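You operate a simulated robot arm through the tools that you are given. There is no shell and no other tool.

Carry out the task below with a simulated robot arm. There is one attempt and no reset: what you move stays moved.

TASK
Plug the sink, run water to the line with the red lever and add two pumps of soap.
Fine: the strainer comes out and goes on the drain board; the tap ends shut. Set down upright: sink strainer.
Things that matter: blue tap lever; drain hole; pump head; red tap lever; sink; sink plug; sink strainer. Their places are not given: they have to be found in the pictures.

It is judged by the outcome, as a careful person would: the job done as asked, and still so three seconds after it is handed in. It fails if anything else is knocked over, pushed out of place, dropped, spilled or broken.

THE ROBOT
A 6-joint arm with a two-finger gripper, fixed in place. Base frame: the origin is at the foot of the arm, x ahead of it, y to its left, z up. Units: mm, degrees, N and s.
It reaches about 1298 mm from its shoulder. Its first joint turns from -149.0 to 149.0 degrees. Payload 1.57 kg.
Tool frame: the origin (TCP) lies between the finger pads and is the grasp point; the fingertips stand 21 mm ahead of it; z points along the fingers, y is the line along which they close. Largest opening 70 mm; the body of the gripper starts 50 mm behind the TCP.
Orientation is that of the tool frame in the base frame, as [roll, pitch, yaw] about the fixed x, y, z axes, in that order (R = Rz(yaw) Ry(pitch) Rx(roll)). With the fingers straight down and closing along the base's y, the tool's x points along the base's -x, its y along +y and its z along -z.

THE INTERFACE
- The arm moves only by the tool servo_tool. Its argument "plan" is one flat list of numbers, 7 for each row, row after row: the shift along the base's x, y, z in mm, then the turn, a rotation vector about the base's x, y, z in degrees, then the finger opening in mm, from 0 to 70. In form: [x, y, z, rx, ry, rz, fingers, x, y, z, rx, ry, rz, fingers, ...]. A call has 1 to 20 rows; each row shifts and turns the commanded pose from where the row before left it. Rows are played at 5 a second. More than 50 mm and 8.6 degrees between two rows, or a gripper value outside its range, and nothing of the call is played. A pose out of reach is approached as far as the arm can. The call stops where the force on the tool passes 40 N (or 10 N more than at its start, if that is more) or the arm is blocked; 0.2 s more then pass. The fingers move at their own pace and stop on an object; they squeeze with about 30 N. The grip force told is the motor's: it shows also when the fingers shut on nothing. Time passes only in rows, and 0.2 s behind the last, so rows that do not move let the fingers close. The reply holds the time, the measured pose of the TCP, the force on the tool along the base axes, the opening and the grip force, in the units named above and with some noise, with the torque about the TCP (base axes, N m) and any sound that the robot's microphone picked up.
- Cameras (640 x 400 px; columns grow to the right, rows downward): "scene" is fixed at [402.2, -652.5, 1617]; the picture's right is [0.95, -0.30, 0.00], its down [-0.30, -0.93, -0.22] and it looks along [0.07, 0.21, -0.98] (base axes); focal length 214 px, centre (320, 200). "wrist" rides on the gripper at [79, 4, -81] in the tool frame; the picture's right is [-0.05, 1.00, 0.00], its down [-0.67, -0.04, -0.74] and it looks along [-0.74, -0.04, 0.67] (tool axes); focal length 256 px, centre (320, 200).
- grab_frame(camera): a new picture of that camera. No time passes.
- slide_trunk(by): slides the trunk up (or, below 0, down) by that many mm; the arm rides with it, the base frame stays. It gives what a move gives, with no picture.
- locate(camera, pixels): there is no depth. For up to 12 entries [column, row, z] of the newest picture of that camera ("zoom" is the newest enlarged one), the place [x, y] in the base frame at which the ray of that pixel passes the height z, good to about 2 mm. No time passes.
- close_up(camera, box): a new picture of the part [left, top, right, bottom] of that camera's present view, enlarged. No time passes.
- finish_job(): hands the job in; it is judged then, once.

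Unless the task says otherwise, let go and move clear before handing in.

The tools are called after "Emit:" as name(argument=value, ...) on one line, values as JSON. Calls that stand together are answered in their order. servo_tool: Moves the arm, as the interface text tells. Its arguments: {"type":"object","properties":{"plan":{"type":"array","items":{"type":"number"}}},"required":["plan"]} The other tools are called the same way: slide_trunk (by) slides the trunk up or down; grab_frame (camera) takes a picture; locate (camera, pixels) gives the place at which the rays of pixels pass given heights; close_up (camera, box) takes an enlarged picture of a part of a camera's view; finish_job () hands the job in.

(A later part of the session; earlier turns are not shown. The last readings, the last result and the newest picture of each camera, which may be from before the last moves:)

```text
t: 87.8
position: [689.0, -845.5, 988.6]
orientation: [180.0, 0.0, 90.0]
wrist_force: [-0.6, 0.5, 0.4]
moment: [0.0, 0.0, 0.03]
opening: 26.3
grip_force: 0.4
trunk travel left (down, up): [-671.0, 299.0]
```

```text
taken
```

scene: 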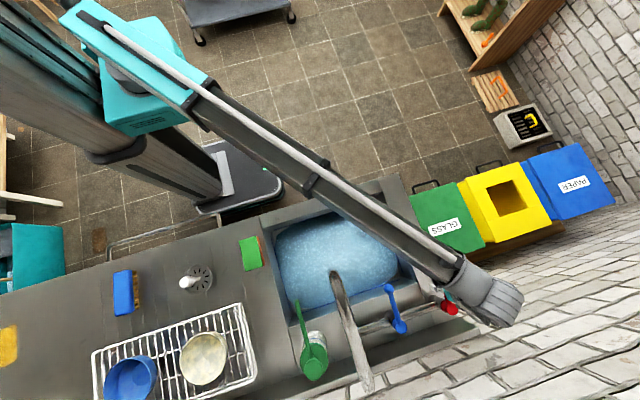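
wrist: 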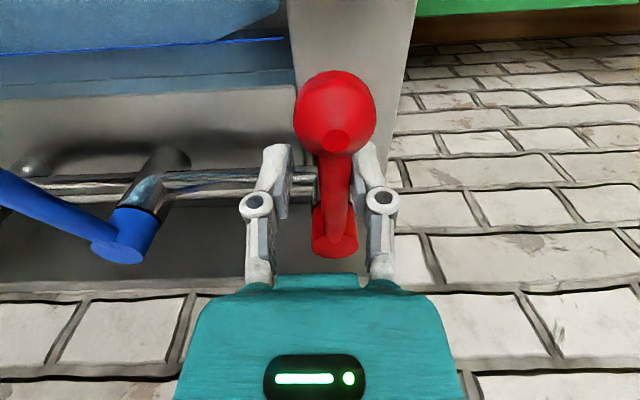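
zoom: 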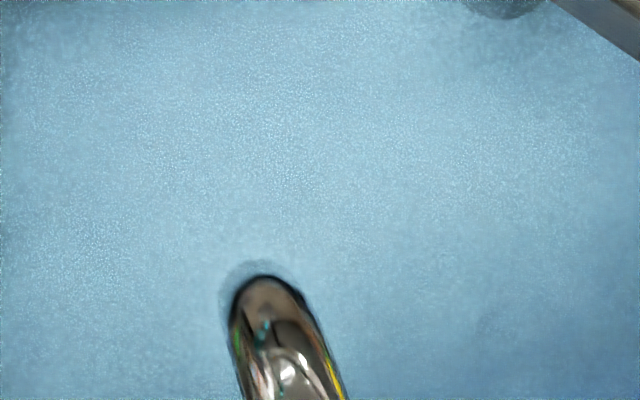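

No stream is visible now. I'll check the level and the lever's angle before nudging it further shut.

Emit:
close_up(camera="wrist", box=[0, 0, 300, 120])

Emit:
locate(camera="wrist", pixels=[[335, 110, 988], [335, 110, 992], [335, 240, 968], [335, 240, 960]])

Emit:
close_up(camera="scene", box=[400, 270, 480, 320])

Emit:
close_up(camera="scene", box=[260, 200, 340, 250])

```text
2.13 times, centred on (150, 60) of wrist
```

zoom: 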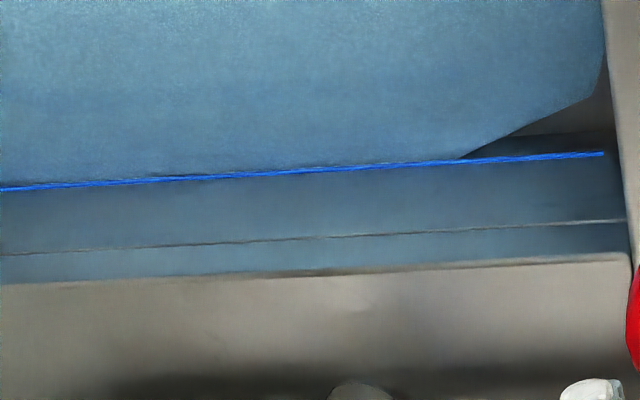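

```text
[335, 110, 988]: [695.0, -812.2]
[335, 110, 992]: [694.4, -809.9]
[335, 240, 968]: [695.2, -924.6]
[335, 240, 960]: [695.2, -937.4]
```

```text
8.00 times, centred on (440, 295) of scene
```

zoom: 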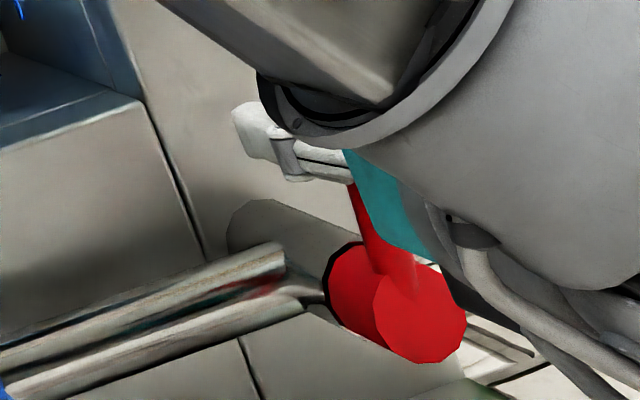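

```text
8.00 times, centred on (300, 225) of scene
```

zoom: 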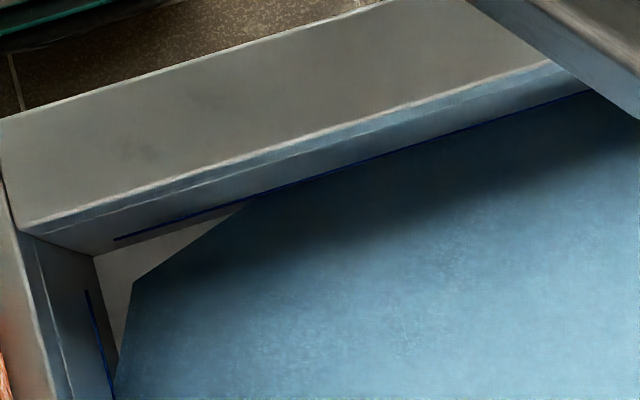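

The lever is back at x≈695 along its length, as at the start. I'll nudge 2 mm further to feel whether it is against its stop.

Emit:
servo_tool(plan=[-2, 0, 0, 0, 0, 0, 26, 0, 0, 0, 0, 0, 0, 26])

Emit:
grab_frame(camera="wrist")

Emit:
close_up(camera="wrist", box=[0, 0, 300, 120])

Emit:
close_up(camera="scene", box=[300, 235, 380, 285])

```text
t: 88.4
position: [686.7, -845.7, 988.5]
orientation: [179.9, 0.0, 90.1]
wrist_force: [4.9, -1.1, 0.1]
moment: [-0.02, -0.04, 0.01]
opening: 28.7
grip_force: 2.3
trunk travel left (down, up): [-671.0, 299.0]
```

```text
taken
```

wrist: 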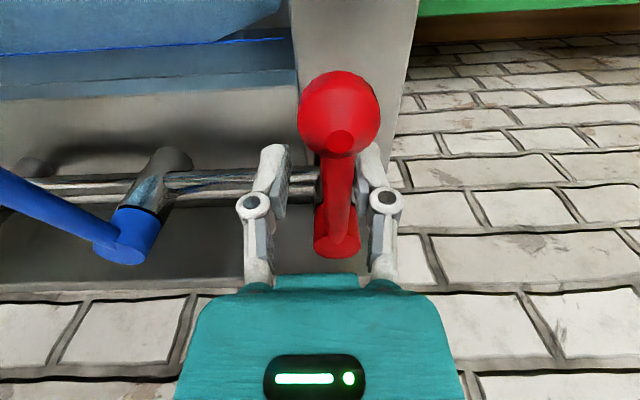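

```text
2.13 times, centred on (150, 60) of wrist
```

zoom: 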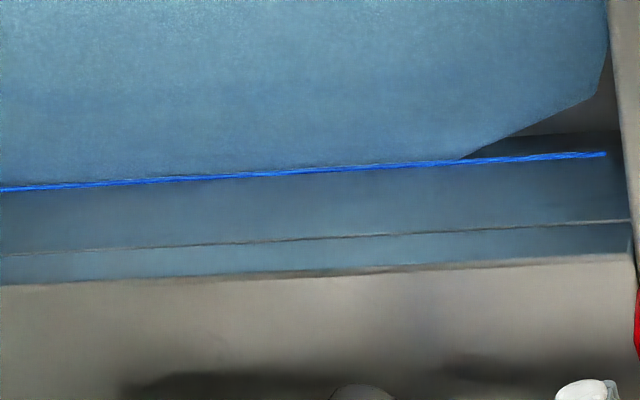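

```text
8.00 times, centred on (340, 260) of scene
```

zoom: 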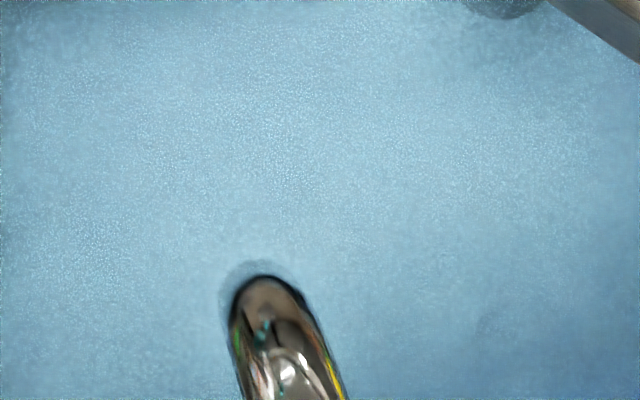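

The nudge met resistance (4.9 N, finger pushed to 28.7), so the lever is at its closed stop. I'll recentre the fork, open it, and raise clear.

Emit:
servo_tool(plan=[4, 0, 0, 0, 0, 0, 26, 4, 0, 0, 0, 0, 0, 40, 0, 0, 0, 0, 0, 0, 45])

Emit:
slide_trunk(by=75)

Emit:
grab_frame(camera="wrist")

Emit:
grab_frame(camera="scene")

```text
t: 89.2
position: [694.1, -845.8, 988.8]
orientation: [-180.0, -0.1, 90.0]
wrist_force: [0.0, -0.1, 1.0]
moment: [0.01, 0.02, 0.02]
opening: 45.0
grip_force: 0.1
trunk travel left (down, up): [-671.0, 299.0]
```

```text
t: 90.3
position: [695.0, -846.1, 1063.9]
orientation: [-180.0, -0.1, 90.0]
wrist_force: [-0.4, -0.8, -0.3]
moment: [-0.01, 0.03, -0.04]
opening: 45.0
grip_force: 0.0
trunk travel left (down, up): [-746.0, 224.0]
```

```text
taken
```

wrist: 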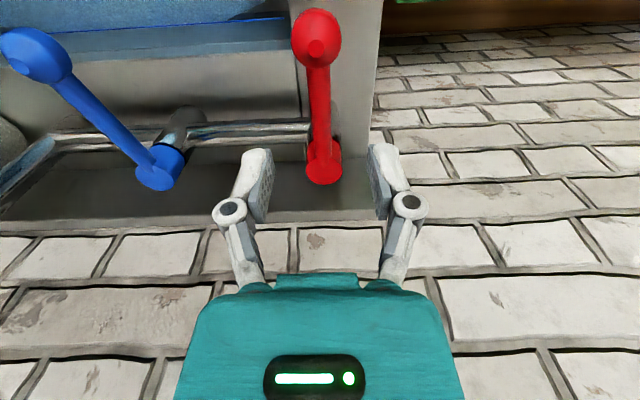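

```text
taken
```

scene: 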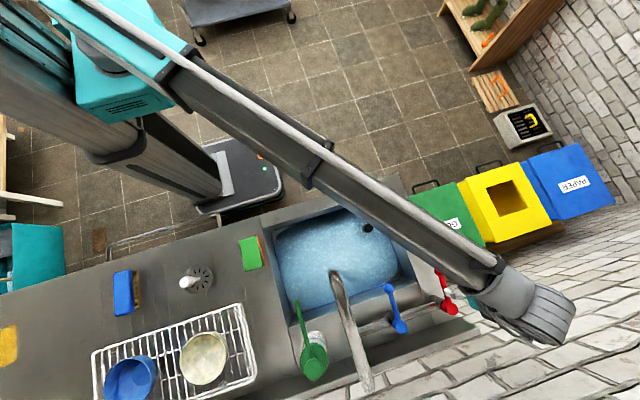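

The red lever is back in place and untouched by the withdrawal. I'll swing back over the sink with yaw 180° to view the level on the right wall at a shallower angle.

Emit:
servo_tool(plan=[-19, 40, 0, 0, 0, 0, 45, -19, 40, 0, 0, 0, 8.2, 20, -19, 40, 0, 0, 0, 8.2, 0, -19, 42, 0, 0, 0, 8.2, 0, -19, 42, 0, 0, 0, 8.2, 0, -34, 8, 0, 0, 0, 8.2, 0, -34, 8, 0, 0, 0, 8.2, 0, -34, 8, 0, 0, 0, 8.2, 0, -34, 8, 0, 0, 0, 8.2, 0, -34, 8, 0, 0, 0, 8.2, 0, 0, 0, 0, 0, 0, 8.2, 0, 0, 0, 0, 0, 0, 8, 0])

Emit:
grab_frame(camera="scene")

Emit:
grab_frame(camera="wrist")

```text
t: 92.9
position: [428.9, -602.4, 1063.5]
orientation: [179.9, 0.0, -179.8]
wrist_force: [0.4, 0.4, -0.4]
moment: [-0.03, -0.01, -0.02]
opening: 0.0
grip_force: 28.8
trunk travel left (down, up): [-746.0, 224.0]
```

```text
taken
```

scene: 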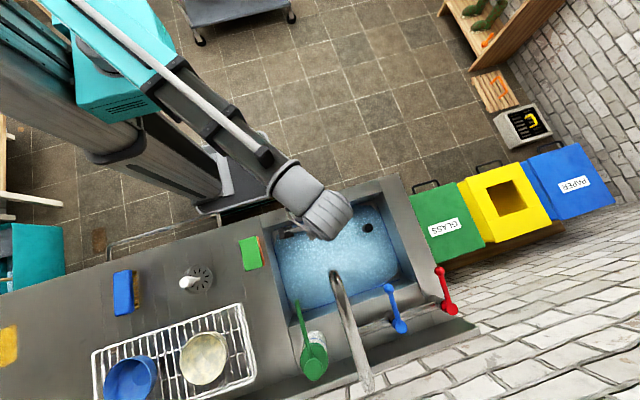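

```text
taken
```

wrist: 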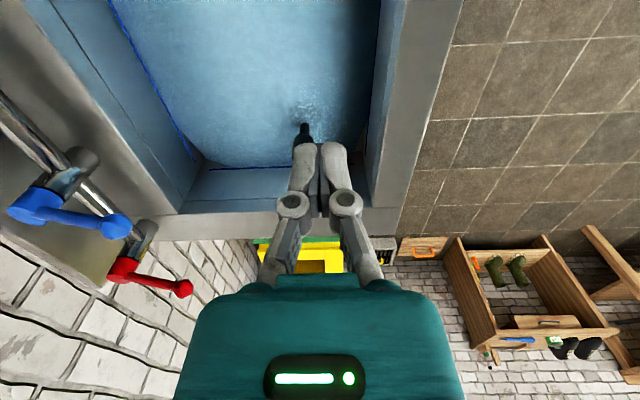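

The right wall's line is at about (240,168). I'll lower a bit for a flatter angle and zoom there.

Emit:
slide_trunk(by=-100)

Emit:
grab_frame(camera="wrist")

Emit:
close_up(camera="wrist", box=[120, 120, 300, 232])

Emit:
close_up(camera="wrist", box=[200, 150, 280, 200])

```text
t: 94.3
position: [429.0, -602.5, 964.0]
orientation: [-179.9, 0.0, 180.0]
wrist_force: [-0.9, 0.3, 0.2]
moment: [0.01, 0.04, -0.01]
opening: 0.0
grip_force: 28.4
trunk travel left (down, up): [-646.0, 324.0]
```

```text
taken
```

wrist: 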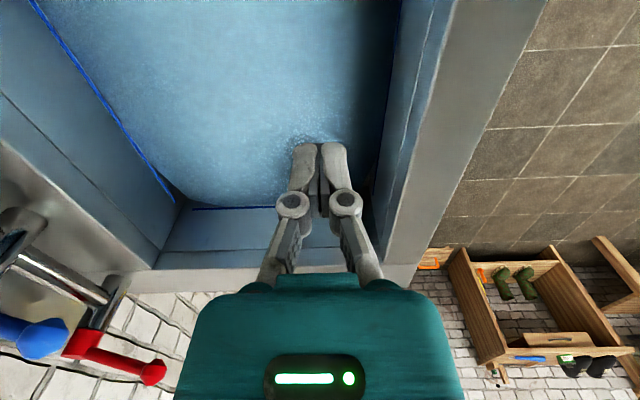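

```text
3.56 times, centred on (210, 176) of wrist
```

zoom: 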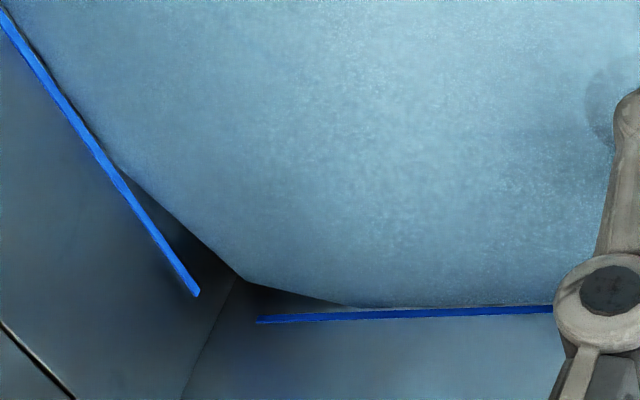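

```text
8.00 times, centred on (240, 175) of wrist
```

zoom: 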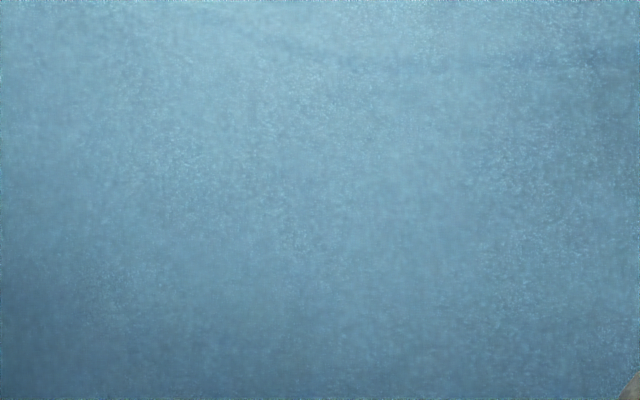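

The waterline is almost exactly at the line's lower edge on the right wall. I'll zoom in tighter there.

Emit:
close_up(camera="wrist", box=[210, 190, 274, 230])

Emit:
close_up(camera="wrist", box=[100, 100, 180, 150])

Emit:
locate(camera="wrist", pixels=[[255, 207.6, 770], [255, 207.6, 765], [255, 206, 770], [255, 206, 760]])

```text
10.00 times, centred on (242, 210) of wrist
```

zoom: 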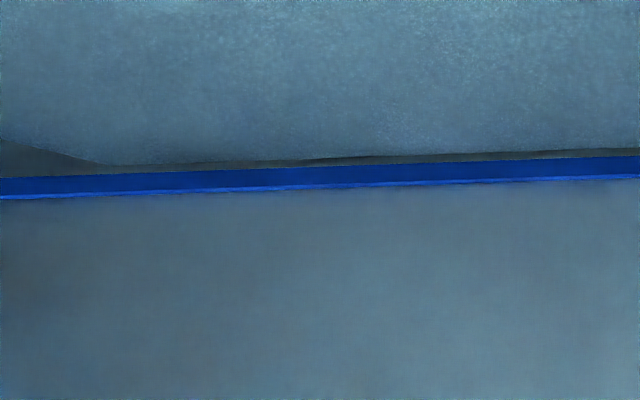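

```text
8.00 times, centred on (140, 125) of wrist
```

zoom: 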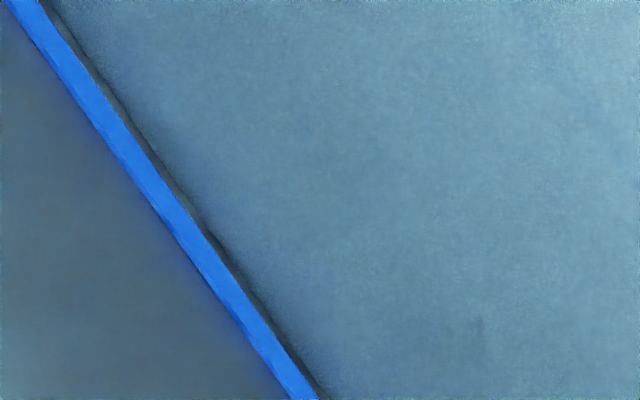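

```text
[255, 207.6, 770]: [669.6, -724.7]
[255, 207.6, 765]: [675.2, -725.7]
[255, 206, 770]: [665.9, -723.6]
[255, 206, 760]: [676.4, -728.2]
```

The waterline is roughly 2–3 mm under the strip's lower edge, so slightly low. I'll top it up with one short, small opening; first raise and return over the lever with the tool turned -90°.

Emit:
slide_trunk(by=100)

Emit:
servo_tool(plan=[34, -8, 0, 0, 0, -8.2, 20, 34, -8, 0, 0, 0, -8.2, 45, 34, -8, 0, 0, 0, -8.2, 45, 34, -8, 0, 0, 0, -8.2, 45, 34, -8, 0, 0, 0, -8.2, 45, 19, -40, 0, 0, 0, -8.2, 45, 19, -40, 0, 0, 0, -8.2, 45, 19, -40, 0, 0, 0, -8.2, 45, 19, -42, 0, 0, 0, -8.2, 45, 19, -41, 0, 0, 0, -8.2, 45, 0, 0, 0, 0, 0, -8.2, 45])

Emit:
grab_frame(camera="wrist")

```text
t: 95.6
position: [428.4, -602.9, 1065.1]
orientation: [-180.0, -0.1, 180.0]
wrist_force: [0.8, -1.0, -0.2]
moment: [0.02, 0.0, 0.02]
opening: 0.2
grip_force: 28.3
trunk travel left (down, up): [-746.0, 224.0]
```

```text
t: 98.0
position: [692.3, -844.0, 1064.3]
orientation: [-179.9, 0.0, 89.7]
wrist_force: [0.8, -0.1, -0.4]
moment: [0.02, -0.03, 0.01]
opening: 45.0
grip_force: 0.0
trunk travel left (down, up): [-746.0, 224.0]
```

```text
taken
```

wrist: 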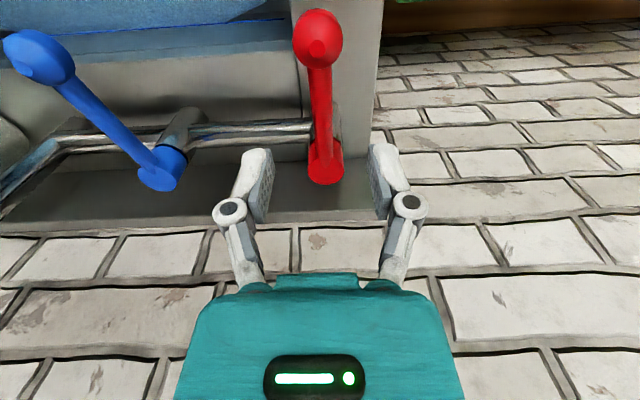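

The lever is centred between the fingers as before. I'll lower 75 mm and narrow the fork.

Emit:
slide_trunk(by=-75)

Emit:
servo_tool(plan=[0, -1, 0, 0, 0, 0, 26, 0, 0, 0, 0, 0, 0, 26])

Emit:
grab_frame(camera="wrist")

Emit:
close_up(camera="wrist", box=[0, 0, 300, 120])

```text
t: 99.1
position: [694.8, -845.2, 989.2]
orientation: [179.9, 0.0, 89.8]
wrist_force: [0.3, 0.6, 0.9]
moment: [0.02, 0.03, 0.0]
opening: 45.0
grip_force: 0.1
trunk travel left (down, up): [-671.0, 299.0]
```

```text
t: 99.7
position: [694.0, -846.9, 989.7]
orientation: [-180.0, -0.1, 89.8]
wrist_force: [0.3, -0.2, -0.3]
moment: [-0.01, 0.02, -0.01]
opening: 26.2
grip_force: 0.1
trunk travel left (down, up): [-671.0, 299.0]
```

```text
taken
```

wrist: 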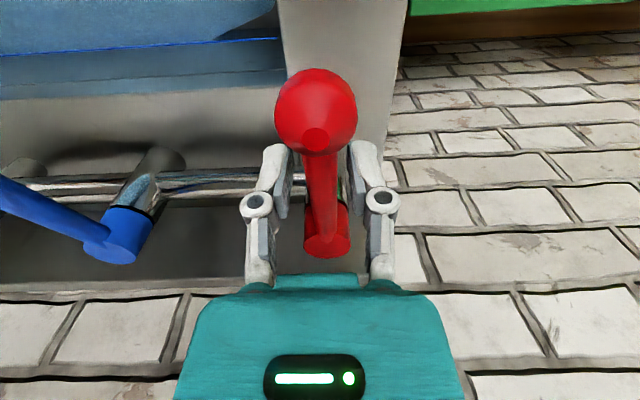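

```text
2.13 times, centred on (150, 60) of wrist
```

zoom: 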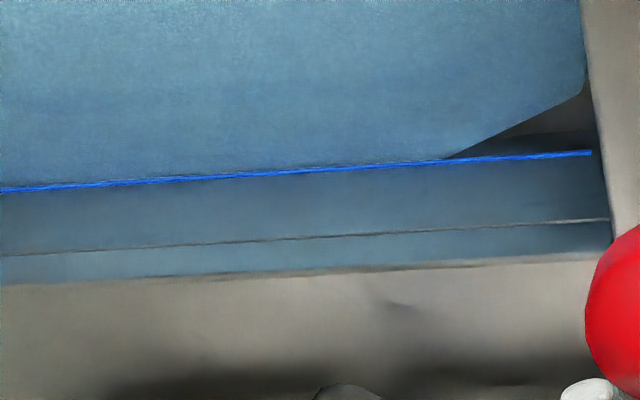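

The level hasn't changed since shutting, so the plug seals. Now a short open-and-close sweep (about 2.5 mm of water), ending with the lever pressed to its closed stop.

Emit:
servo_tool(plan=[6.4, 0.2, 0, 0, 0, -4, 26, 6.2, -0.5, 0, 0, 0, -4, 26, 6.2, -1.2, 0, 0, 0, -4, 26, 6.7, -1.8, 0, 0, 0, -5, 26, 5.3, -1.9, 0, 0, 0, -4, 26, 0, 0, 0, 0, 0, 0, 26, -6.6, 2.3, 0, 0, 0, 5, 26, -6.8, 1.8, 0, 0, 0, 5, 26, -6.9, 1.1, 0, 0, 0, 5, 26, -6.9, 0.6, 0, 0, 0, 5, 26, -5.6, 0, 0, 0, 0, 1, 26, -3.5, -0.2, 0, 0, 0, 0, 26, -2, 0, 0, 0, 0, 0, 26, 0, 0, 0, 0, 0, 0, 26])

Emit:
grab_frame(camera="wrist")

Emit:
close_up(camera="wrist", box=[0, 0, 300, 120])

Emit:
close_up(camera="scene", box=[300, 235, 380, 285])

```text
t: 102.7
position: [686.2, -846.0, 989.1]
orientation: [-180.0, 0.0, 89.8]
wrist_force: [3.5, -0.6, -0.1]
moment: [-0.05, -0.03, 0.03]
opening: 28.4
grip_force: 1.7
trunk travel left (down, up): [-671.0, 299.0]
```

```text
taken
```

wrist: 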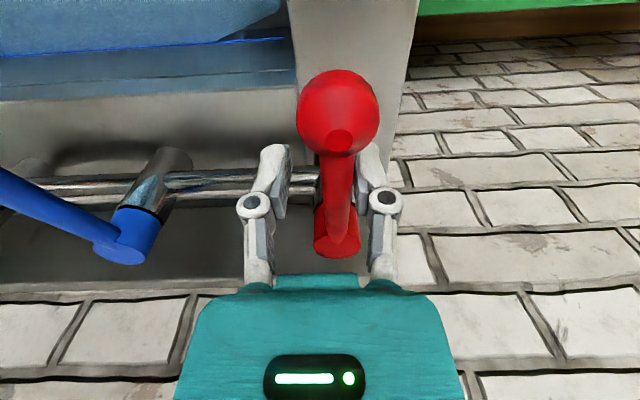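

```text
2.13 times, centred on (150, 60) of wrist
```

zoom: 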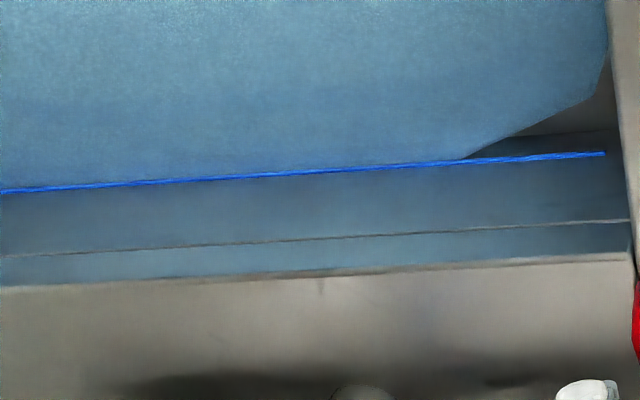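

```text
8.00 times, centred on (340, 260) of scene
```

zoom: 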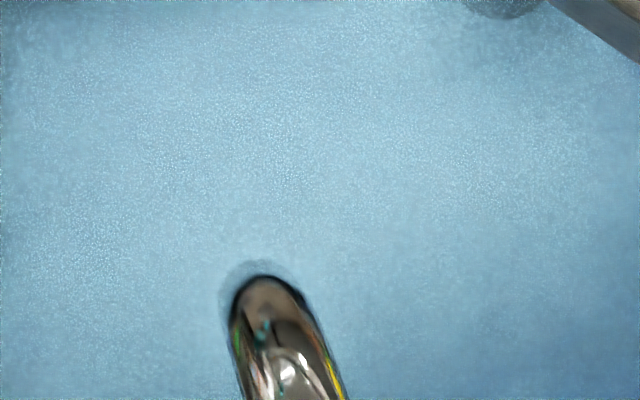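

The lever is at its stop again (3.5 N) and no stream shows. I'll withdraw the fork and go back to view the level.

Emit:
servo_tool(plan=[4, 0, 0, 0, 0, 0, 26, 4, 0, 0, 0, 0, 0, 40, 0, 0, 0, 0, 0, 0, 45])

Emit:
slide_trunk(by=75)

Emit:
servo_tool(plan=[-19, 40, 0, 0, 0, 0, 45, -19, 40, 0, 0, 0, 8.2, 20, -19, 40, 0, 0, 0, 8.2, 0, -19, 42, 0, 0, 0, 8.2, 0, -19, 42, 0, 0, 0, 8.2, 0, -34, 8, 0, 0, 0, 8.2, 0, -34, 8, 0, 0, 0, 8.2, 0, -34, 8, 0, 0, 0, 8.2, 0, -34, 8, 0, 0, 0, 8.2, 0, -34, 8, 0, 0, 0, 8.2, 0, 0, 0, 0, 0, 0, 8.2, 0, 0, 0, 0, 0, 0, 8.2, 0])

Emit:
slide_trunk(by=-100)

Emit:
grab_frame(camera="wrist")

Emit:
close_up(camera="wrist", box=[210, 190, 274, 230])

Emit:
grab_frame(camera="scene")

```text
t: 103.5
position: [695.1, -847.0, 988.7]
orientation: [179.9, 0.0, 89.8]
wrist_force: [0.4, -0.4, 0.0]
moment: [0.0, -0.02, 0.03]
opening: 45.1
grip_force: 0.0
trunk travel left (down, up): [-671.0, 299.0]
```

```text
t: 104.6
position: [694.6, -846.9, 1064.5]
orientation: [180.0, 0.0, 89.8]
wrist_force: [-0.9, 0.6, -0.5]
moment: [0.02, -0.02, 0.0]
opening: 45.1
grip_force: 0.1
trunk travel left (down, up): [-746.0, 224.0]
```

```text
t: 107.2
position: [430.2, -601.4, 1064.9]
orientation: [-179.9, 0.0, -179.7]
wrist_force: [-0.1, -0.7, -0.4]
moment: [-0.01, 0.02, 0.02]
opening: 0.2
grip_force: 28.5
trunk travel left (down, up): [-746.0, 224.0]
```

```text
t: 108.6
position: [430.3, -601.4, 964.2]
orientation: [-179.9, 0.0, 179.9]
wrist_force: [0.3, -0.1, -0.5]
moment: [-0.02, 0.01, -0.03]
opening: 0.0
grip_force: 28.4
trunk travel left (down, up): [-646.0, 324.0]
```

```text
taken
```

wrist: 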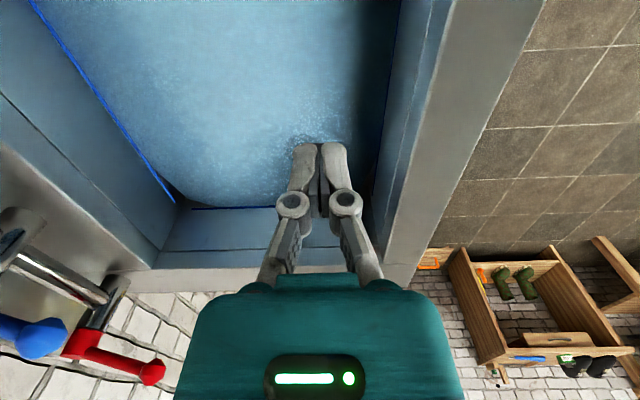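

```text
10.00 times, centred on (242, 210) of wrist
```

zoom: 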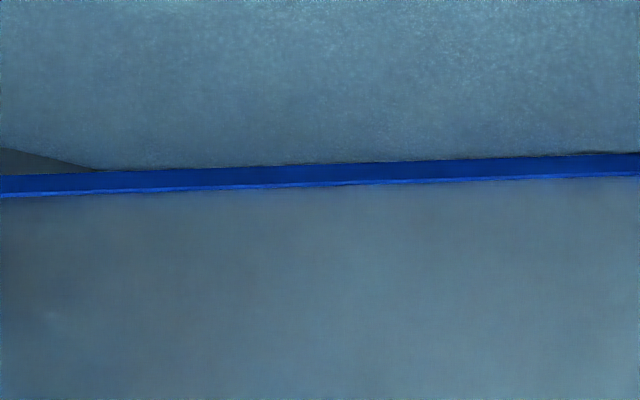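

```text
taken
```

scene: 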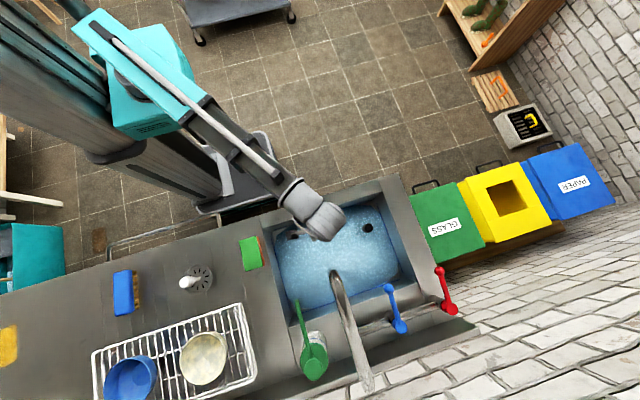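

The waterline now meets the strip's lower edge, so the level is at the line. Next is the soap: I'll raise to z≈1150 and move to about (215,-860) to view the pump head.

Emit:
slide_trunk(by=186)

Emit:
servo_tool(plan=[-27, -32, 0, 0, 0, 0, 0, -27, -32, 0, 0, 0, 0, 0, -27, -32, 0, 0, 0, 0, 0, -27, -32, 0, 0, 0, 0, 0, -27, -32, 0, 0, 0, 0, 0, -27, -32, 0, 0, 0, 0, 0, -27, -33, 0, 0, 0, 0, 0, -26, -33, 0, 0, 0, 0, 0])

Emit:
grab_frame(camera="wrist")

Emit:
grab_frame(camera="scene")

```text
t: 110.6
position: [430.3, -601.4, 1151.1]
orientation: [180.0, 0.0, 180.0]
wrist_force: [-0.4, -0.6, 0.1]
moment: [0.0, 0.05, 0.02]
opening: 0.0
grip_force: 28.7
trunk travel left (down, up): [-832.0, 138.0]
```

```text
t: 112.4
position: [213.6, -860.0, 1150.9]
orientation: [180.0, 0.0, -179.9]
wrist_force: [-0.3, -0.5, -0.6]
moment: [0.03, 0.01, -0.01]
opening: 0.0
grip_force: 28.6
trunk travel left (down, up): [-832.0, 138.0]
```

```text
taken
```

wrist: 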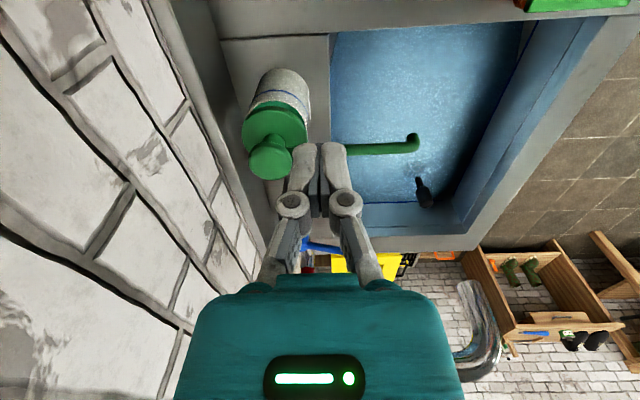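

```text
taken
```

scene: 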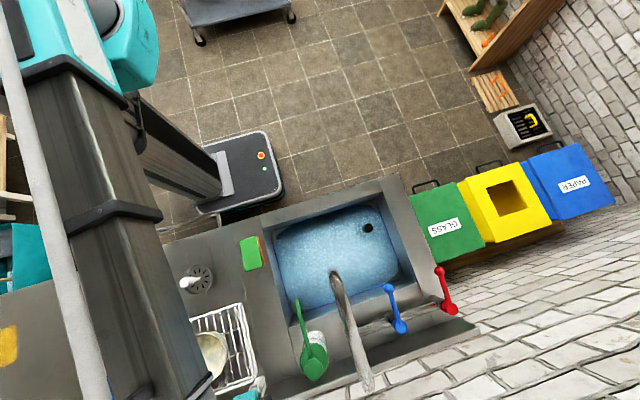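

The pump is in view: bottle (282,95), collar (274,130), head (270,160), nozzle tip (413,140). I'll zoom and triangulate the head with both cameras.

Emit:
close_up(camera="wrist", box=[220, 60, 440, 190])

Emit:
close_up(camera="scene", box=[270, 290, 366, 390])

Emit:
locate(camera="wrist", pixels=[[270, 162, 1000], [270, 162, 1020], [270, 162, 1040], [270, 162, 1060], [413, 137, 1000], [413, 137, 1040]])

Emit:
locate(camera="scene", pixels=[[313.8, 369, 1000], [313.8, 369, 1020], [313.8, 369, 1040], [313.8, 369, 1060], [297.5, 301, 1000], [297.5, 301, 1040]])

```text
2.91 times, centred on (330, 125) of wrist
```

zoom: 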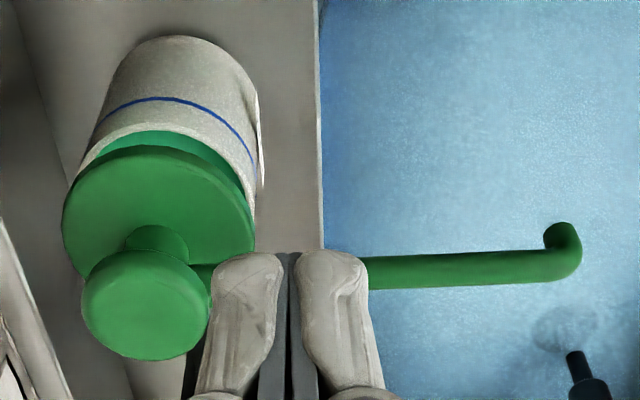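

```text
4.00 times, centred on (318, 340) of scene
```

zoom: 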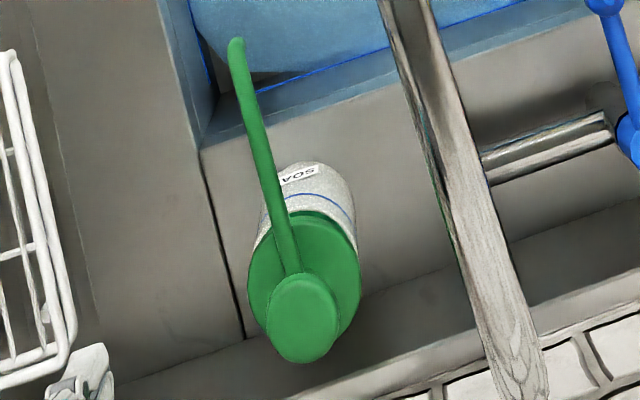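

```text
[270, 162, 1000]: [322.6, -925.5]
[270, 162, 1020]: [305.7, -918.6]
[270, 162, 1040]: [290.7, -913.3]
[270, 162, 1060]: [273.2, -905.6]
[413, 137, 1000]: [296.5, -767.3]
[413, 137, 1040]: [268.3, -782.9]
```

```text
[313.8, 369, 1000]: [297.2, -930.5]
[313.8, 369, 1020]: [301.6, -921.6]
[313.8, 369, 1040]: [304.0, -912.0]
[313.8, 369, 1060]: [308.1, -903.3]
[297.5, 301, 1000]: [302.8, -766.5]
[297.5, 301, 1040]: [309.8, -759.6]
```

The head's top centre triangulates to about (302.5,-917,1022), 45 mm wide. Before going there I'll check the wall's distance so the wrist keeps clear.

Emit:
locate(camera="wrist", pixels=[[88, 5, 885], [88, 5, 920], [170, 110, 885], [170, 110, 920], [230, 185, 885], [230, 185, 920]])

Emit:
locate(camera="scene", pixels=[[370, 374, 885], [370, 374, 920], [430, 350, 885], [430, 350, 920], [364, 388, 1050], [364, 388, 1090]])

Emit:
close_up(camera="wrist", box=[0, 0, 320, 200])

Emit:
close_up(camera="scene", box=[280, 300, 480, 399])

```text
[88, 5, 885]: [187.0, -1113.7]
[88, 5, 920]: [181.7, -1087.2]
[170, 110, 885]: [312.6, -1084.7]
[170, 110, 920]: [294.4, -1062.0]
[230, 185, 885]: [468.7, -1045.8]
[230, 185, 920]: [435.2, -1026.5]
```

```text
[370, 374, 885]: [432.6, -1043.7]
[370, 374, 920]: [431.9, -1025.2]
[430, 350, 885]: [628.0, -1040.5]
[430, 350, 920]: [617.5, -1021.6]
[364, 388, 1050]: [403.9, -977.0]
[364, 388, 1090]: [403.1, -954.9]
```

```text
2.00 times, centred on (160, 100) of wrist
```

zoom: 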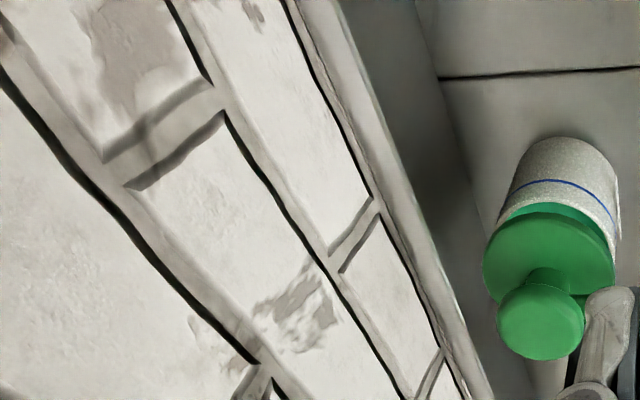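

```text
3.20 times, centred on (380, 350) of scene
```

zoom: 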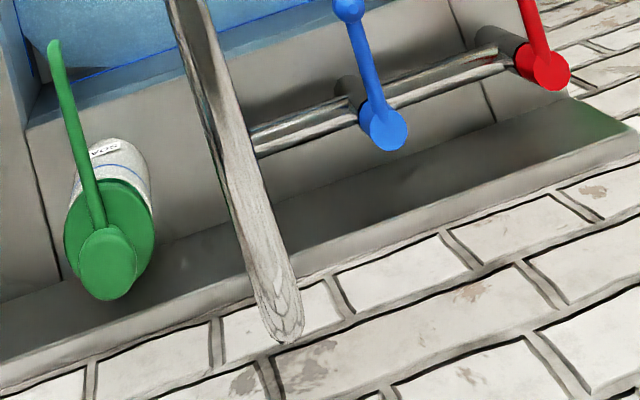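

The wall is beyond y≈-1025, so there's ample clearance. I'll move above the pump head at (302.5,-917).

Emit:
servo_tool(plan=[30, -19, 0, 0, 0, 0, 0, 30, -19, 0, 0, 0, 0, 0, 29, -19, 0, 0, 0, 0, 0])

Emit:
slide_trunk(by=-60)

Emit:
grab_frame(camera="wrist")

Emit:
grab_frame(camera="scene")

```text
t: 113.2
position: [302.5, -916.0, 1150.9]
orientation: [-180.0, 0.1, 179.9]
wrist_force: [0.0, -0.1, -0.5]
moment: [0.01, 0.0, 0.01]
opening: 0.1
grip_force: 28.4
trunk travel left (down, up): [-832.0, 138.0]
```

```text
t: 114.2
position: [302.0, -916.9, 1090.6]
orientation: [180.0, 0.0, -180.0]
wrist_force: [0.1, -0.3, 0.3]
moment: [0.01, 0.01, -0.02]
opening: 0.0
grip_force: 28.1
trunk travel left (down, up): [-772.0, 198.0]
```

```text
taken
```

wrist: 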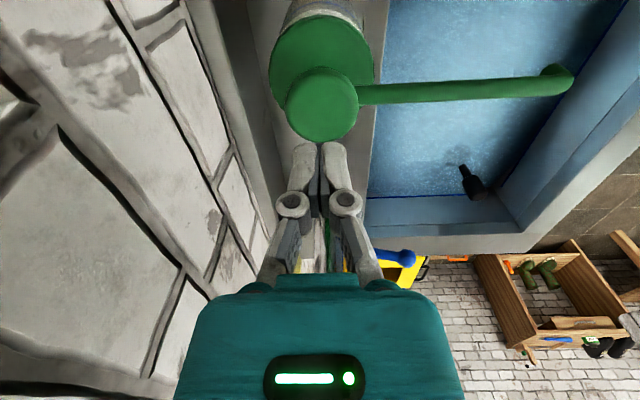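

```text
taken
```

scene: 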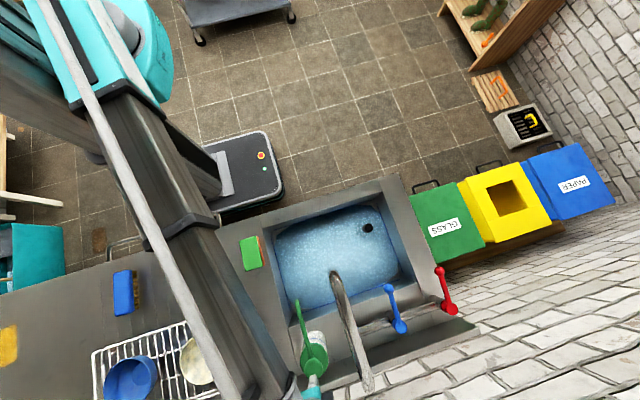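

The head (wrist (322,104), 71 px wide) is directly under the closed fingertips. I'll lower close and then press in small steps.

Emit:
slide_trunk(by=-43)

Emit:
grab_frame(camera="wrist")

Emit:
slide_trunk(by=-4)

Emit:
slide_trunk(by=-3)

```text
t: 115.1
position: [302.2, -917.0, 1048.4]
orientation: [-179.9, -0.1, -180.0]
wrist_force: [0.6, 0.2, 3.0]
moment: [0.01, 0.01, 0.02]
opening: 0.0
grip_force: 28.3
trunk travel left (down, up): [-729.0, 241.0]
```

```text
taken
```

wrist: 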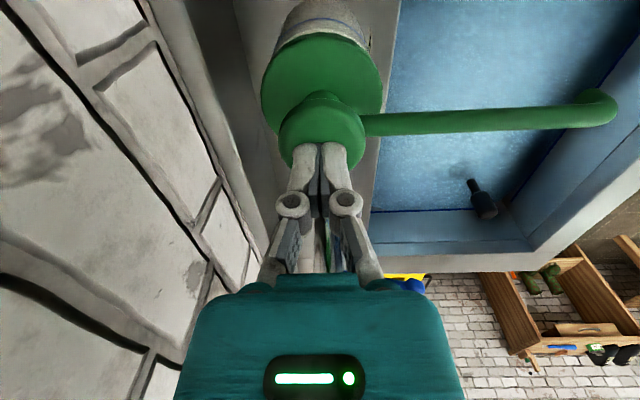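

```text
t: 115.6
position: [302.0, -915.9, 1042.6]
orientation: [179.9, 0.0, -180.0]
wrist_force: [0.0, -1.2, 4.2]
moment: [-0.02, 0.0, 0.0]
opening: 0.2
grip_force: 28.1
trunk travel left (down, up): [-725.0, 245.0]
```

```text
t: 116.1
position: [302.6, -916.0, 1040.5]
orientation: [-179.9, 0.0, 180.0]
wrist_force: [1.3, -2.6, 11.8]
moment: [-0.08, -0.01, 0.05]
opening: 5.8
grip_force: 28.6
trunk travel left (down, up): [-722.0, 248.0]
```

Contact began near z≈1048 with 3–4 N, then 11.8 N at 1040.5, so the head has been pushed down several mm. I'll look at it before going on.

Emit:
grab_frame(camera="wrist")

Emit:
close_up(camera="wrist", box=[230, 60, 422, 180])

Emit:
close_up(camera="scene", box=[270, 290, 366, 390])

```text
taken
```

wrist: 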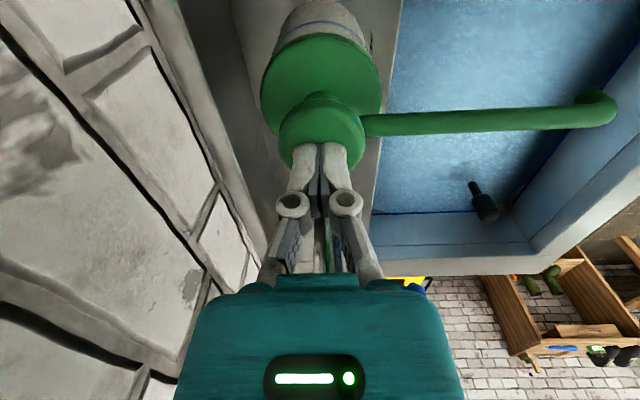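

```text
3.33 times, centred on (326, 120) of wrist
```

zoom: 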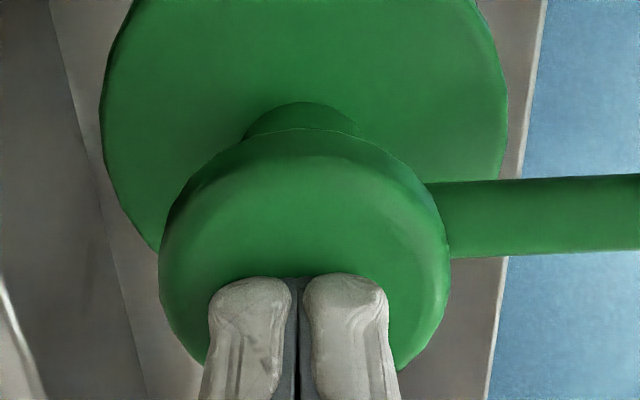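

```text
4.00 times, centred on (318, 340) of scene
```

zoom: 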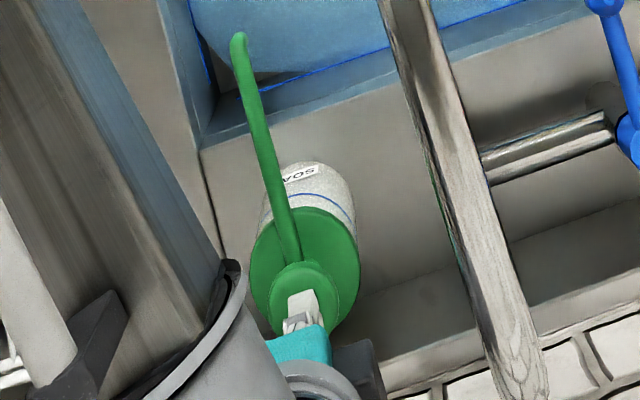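

The head is pushed ~8 mm so far. I'll press a little further to find the end of the stroke.

Emit:
slide_trunk(by=-3)

Emit:
close_up(camera="wrist", box=[230, 60, 422, 180])

Emit:
close_up(camera="scene", box=[270, 290, 366, 390])

```text
t: 116.8
position: [302.1, -916.1, 1040.4]
orientation: [-179.8, 0.1, 180.0]
wrist_force: [0.2, -1.3, 29.4]
moment: [-0.03, 0.07, -0.08]
opening: 6.2
grip_force: 28.6
trunk travel left (down, up): [-719.0, 251.0]
stopped: the force on the tool passed its limit at 40 N (the readings are from after the stop); the commanded pose is now the measured one
```

```text
3.33 times, centred on (326, 120) of wrist
```

zoom: 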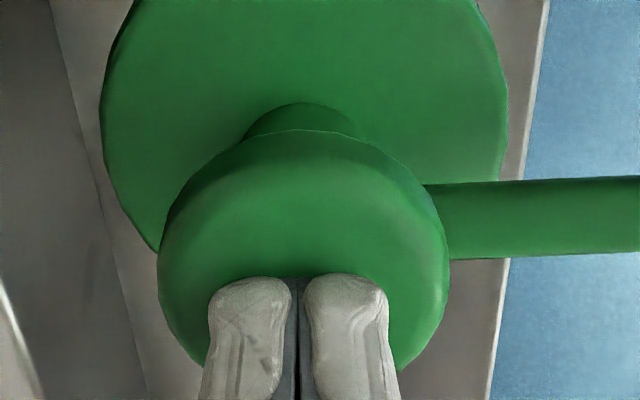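

```text
4.00 times, centred on (318, 340) of scene
```

zoom: 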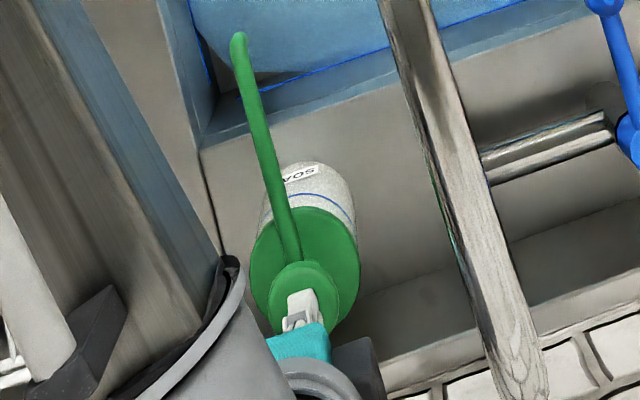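

The stroke's end is reached at z≈1040.5 (40 N limit). That's one full pump; I'll raise 22 mm to let the head return fully and check.

Emit:
slide_trunk(by=22)

Emit:
grab_frame(camera="wrist")

Emit:
close_up(camera="wrist", box=[230, 40, 422, 160])

Emit:
close_up(camera="scene", box=[270, 270, 366, 390])

```text
t: 117.5
position: [302.4, -916.8, 1060.5]
orientation: [-179.8, 0.1, -180.0]
wrist_force: [-0.6, 0.3, -0.4]
moment: [-0.01, -0.01, 0.0]
opening: 0.1
grip_force: 28.3
trunk travel left (down, up): [-741.0, 229.0]
```

```text
taken
```

wrist: 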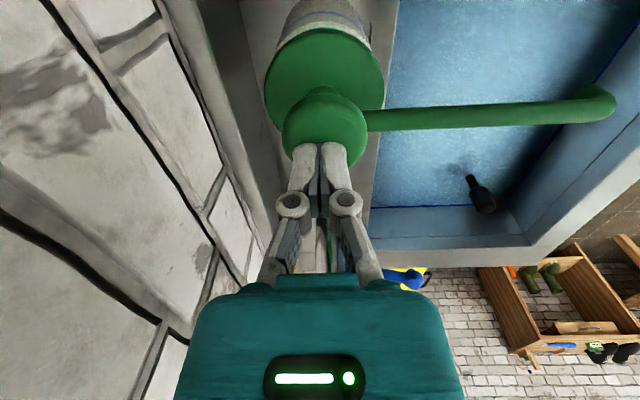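

```text
3.33 times, centred on (326, 100) of wrist
```

zoom: 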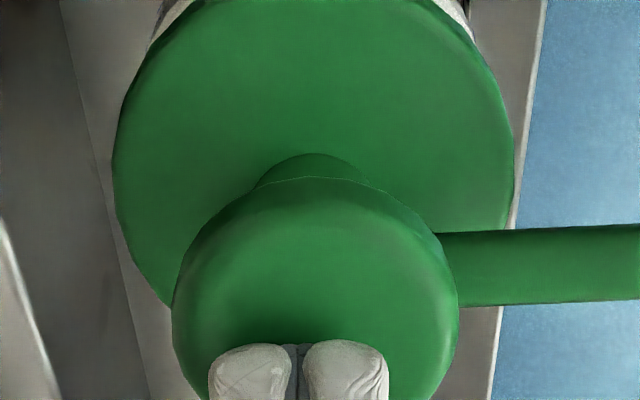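

```text
3.33 times, centred on (318, 330) of scene
```

zoom: 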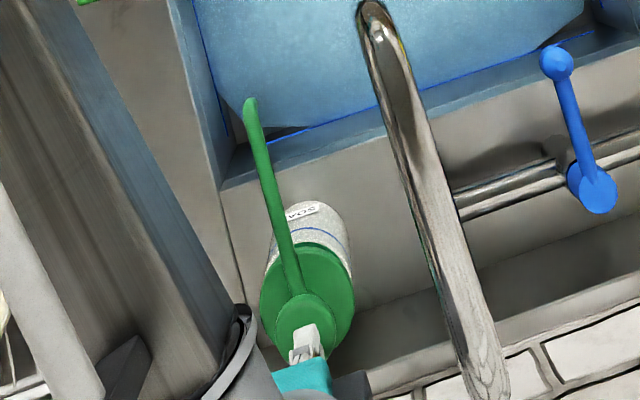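

The head has risen back (~9 mm stroke). I'll check for signs of soap under the nozzle before the second pump.

Emit:
close_up(camera="scene", box=[270, 250, 350, 320])

Emit:
close_up(camera="wrist", box=[440, 0, 640, 200])

```text
5.71 times, centred on (310, 285) of scene
```

zoom: 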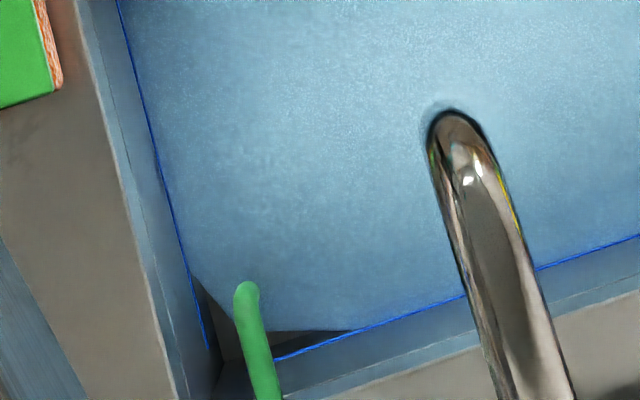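

```text
2.00 times, centred on (540, 100) of wrist
```

zoom: 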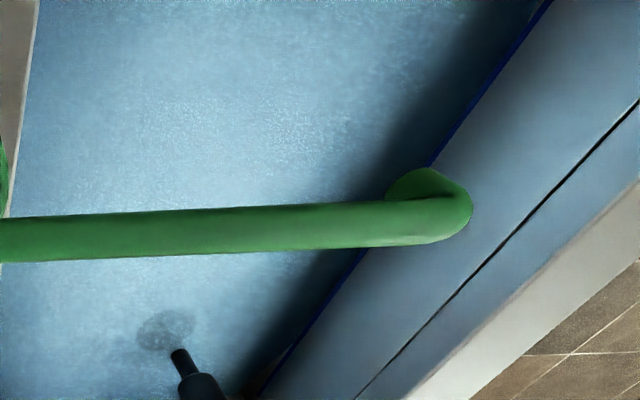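

No rendering of soap is visible, but the head bottomed out and returned. Now the second pump: press down to the same bottom.

Emit:
slide_trunk(by=-18)

Emit:
slide_trunk(by=-3)

```text
t: 118.1
position: [304.0, -916.5, 1042.2]
orientation: [-179.9, 0.0, 179.9]
wrist_force: [0.2, -1.8, 4.2]
moment: [0.02, -0.01, -0.01]
opening: 0.1
grip_force: 28.8
trunk travel left (down, up): [-723.0, 247.0]
```

```text
t: 118.6
position: [302.8, -917.8, 1040.6]
orientation: [-179.6, 0.0, 179.9]
wrist_force: [2.7, -10.4, 24.7]
moment: [-0.15, 0.01, -0.02]
opening: 5.8
grip_force: 28.5
trunk travel left (down, up): [-720.0, 250.0]
```

Bottomed again (24.7 N at 1040.6). That's the second pump; I'll raise well clear.

Emit:
slide_trunk(by=22)

Emit:
slide_trunk(by=90)

Emit:
grab_frame(camera="wrist")

Emit:
close_up(camera="scene", box=[260, 240, 366, 390])

```text
t: 119.3
position: [303.1, -916.8, 1060.7]
orientation: [-179.9, 0.0, 180.0]
wrist_force: [-0.1, -1.4, 0.5]
moment: [0.01, -0.03, 0.01]
opening: 0.0
grip_force: 28.3
trunk travel left (down, up): [-742.0, 228.0]
```

```text
t: 120.6
position: [302.1, -917.7, 1149.3]
orientation: [-179.9, 0.1, 180.0]
wrist_force: [-0.8, 0.4, 0.8]
moment: [-0.02, 0.0, 0.02]
opening: 0.0
grip_force: 28.6
trunk travel left (down, up): [-832.0, 138.0]
```

```text
taken
```

wrist: 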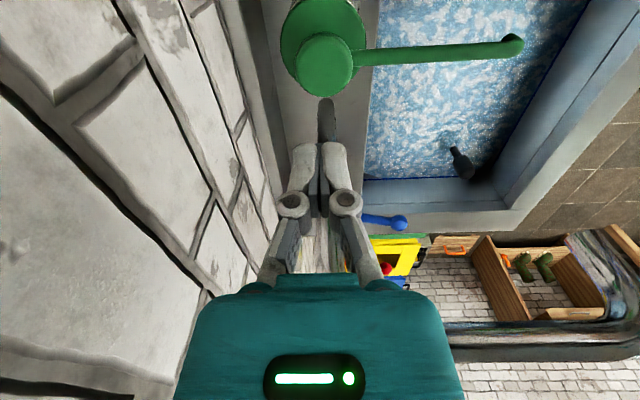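

```text
2.67 times, centred on (313, 315) of scene
```

zoom: 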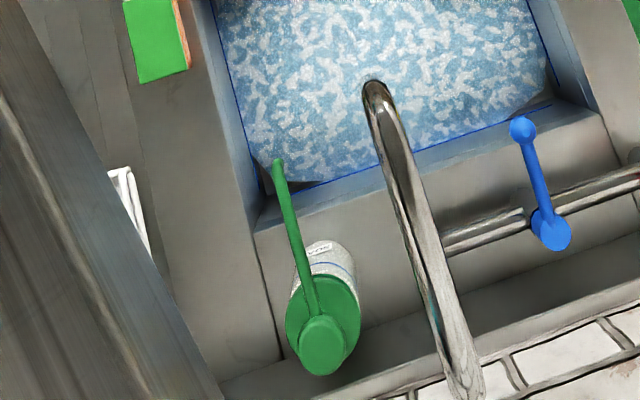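

The water turned foamy after the second press, consistent with the soap having been added. I'll move away over the counter to a safe pose and review everything.

Emit:
servo_tool(plan=[0, 35, 0, 0, 0, 0, 0, 0, 35, 0, 0, 0, 0, 0, 0, 35, 0, 0, 0, 0, 0, 0, 35, 0, 0, 0, 0, 0, 0, 35, 0, 0, 0, 0, 0, 10, 35, 0, 0, 0, 0, 0, 15, 35, 0, 0, 0, 0, 0, 15, 35, 0, 0, 0, 0, 0])

Emit:
grab_frame(camera="scene")

Emit:
grab_frame(camera="wrist")

```text
t: 122.4
position: [342.0, -638.0, 1150.6]
orientation: [-179.8, -0.1, 180.0]
wrist_force: [0.6, -0.7, -0.2]
moment: [0.02, -0.01, 0.02]
opening: 0.1
grip_force: 28.6
trunk travel left (down, up): [-832.0, 138.0]
```

```text
taken
```

scene: 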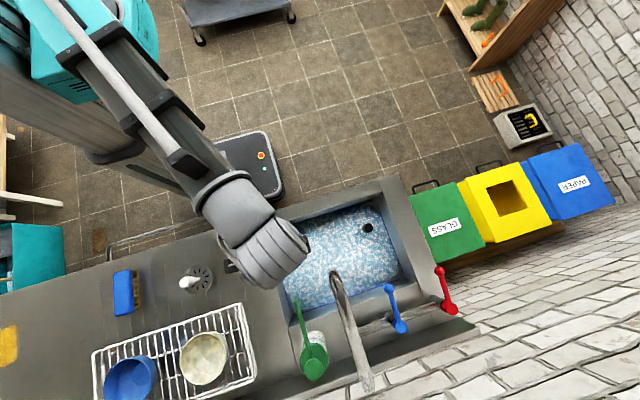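

```text
taken
```

wrist: 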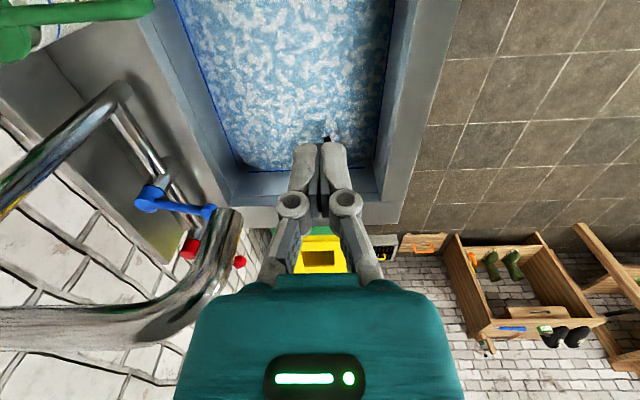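

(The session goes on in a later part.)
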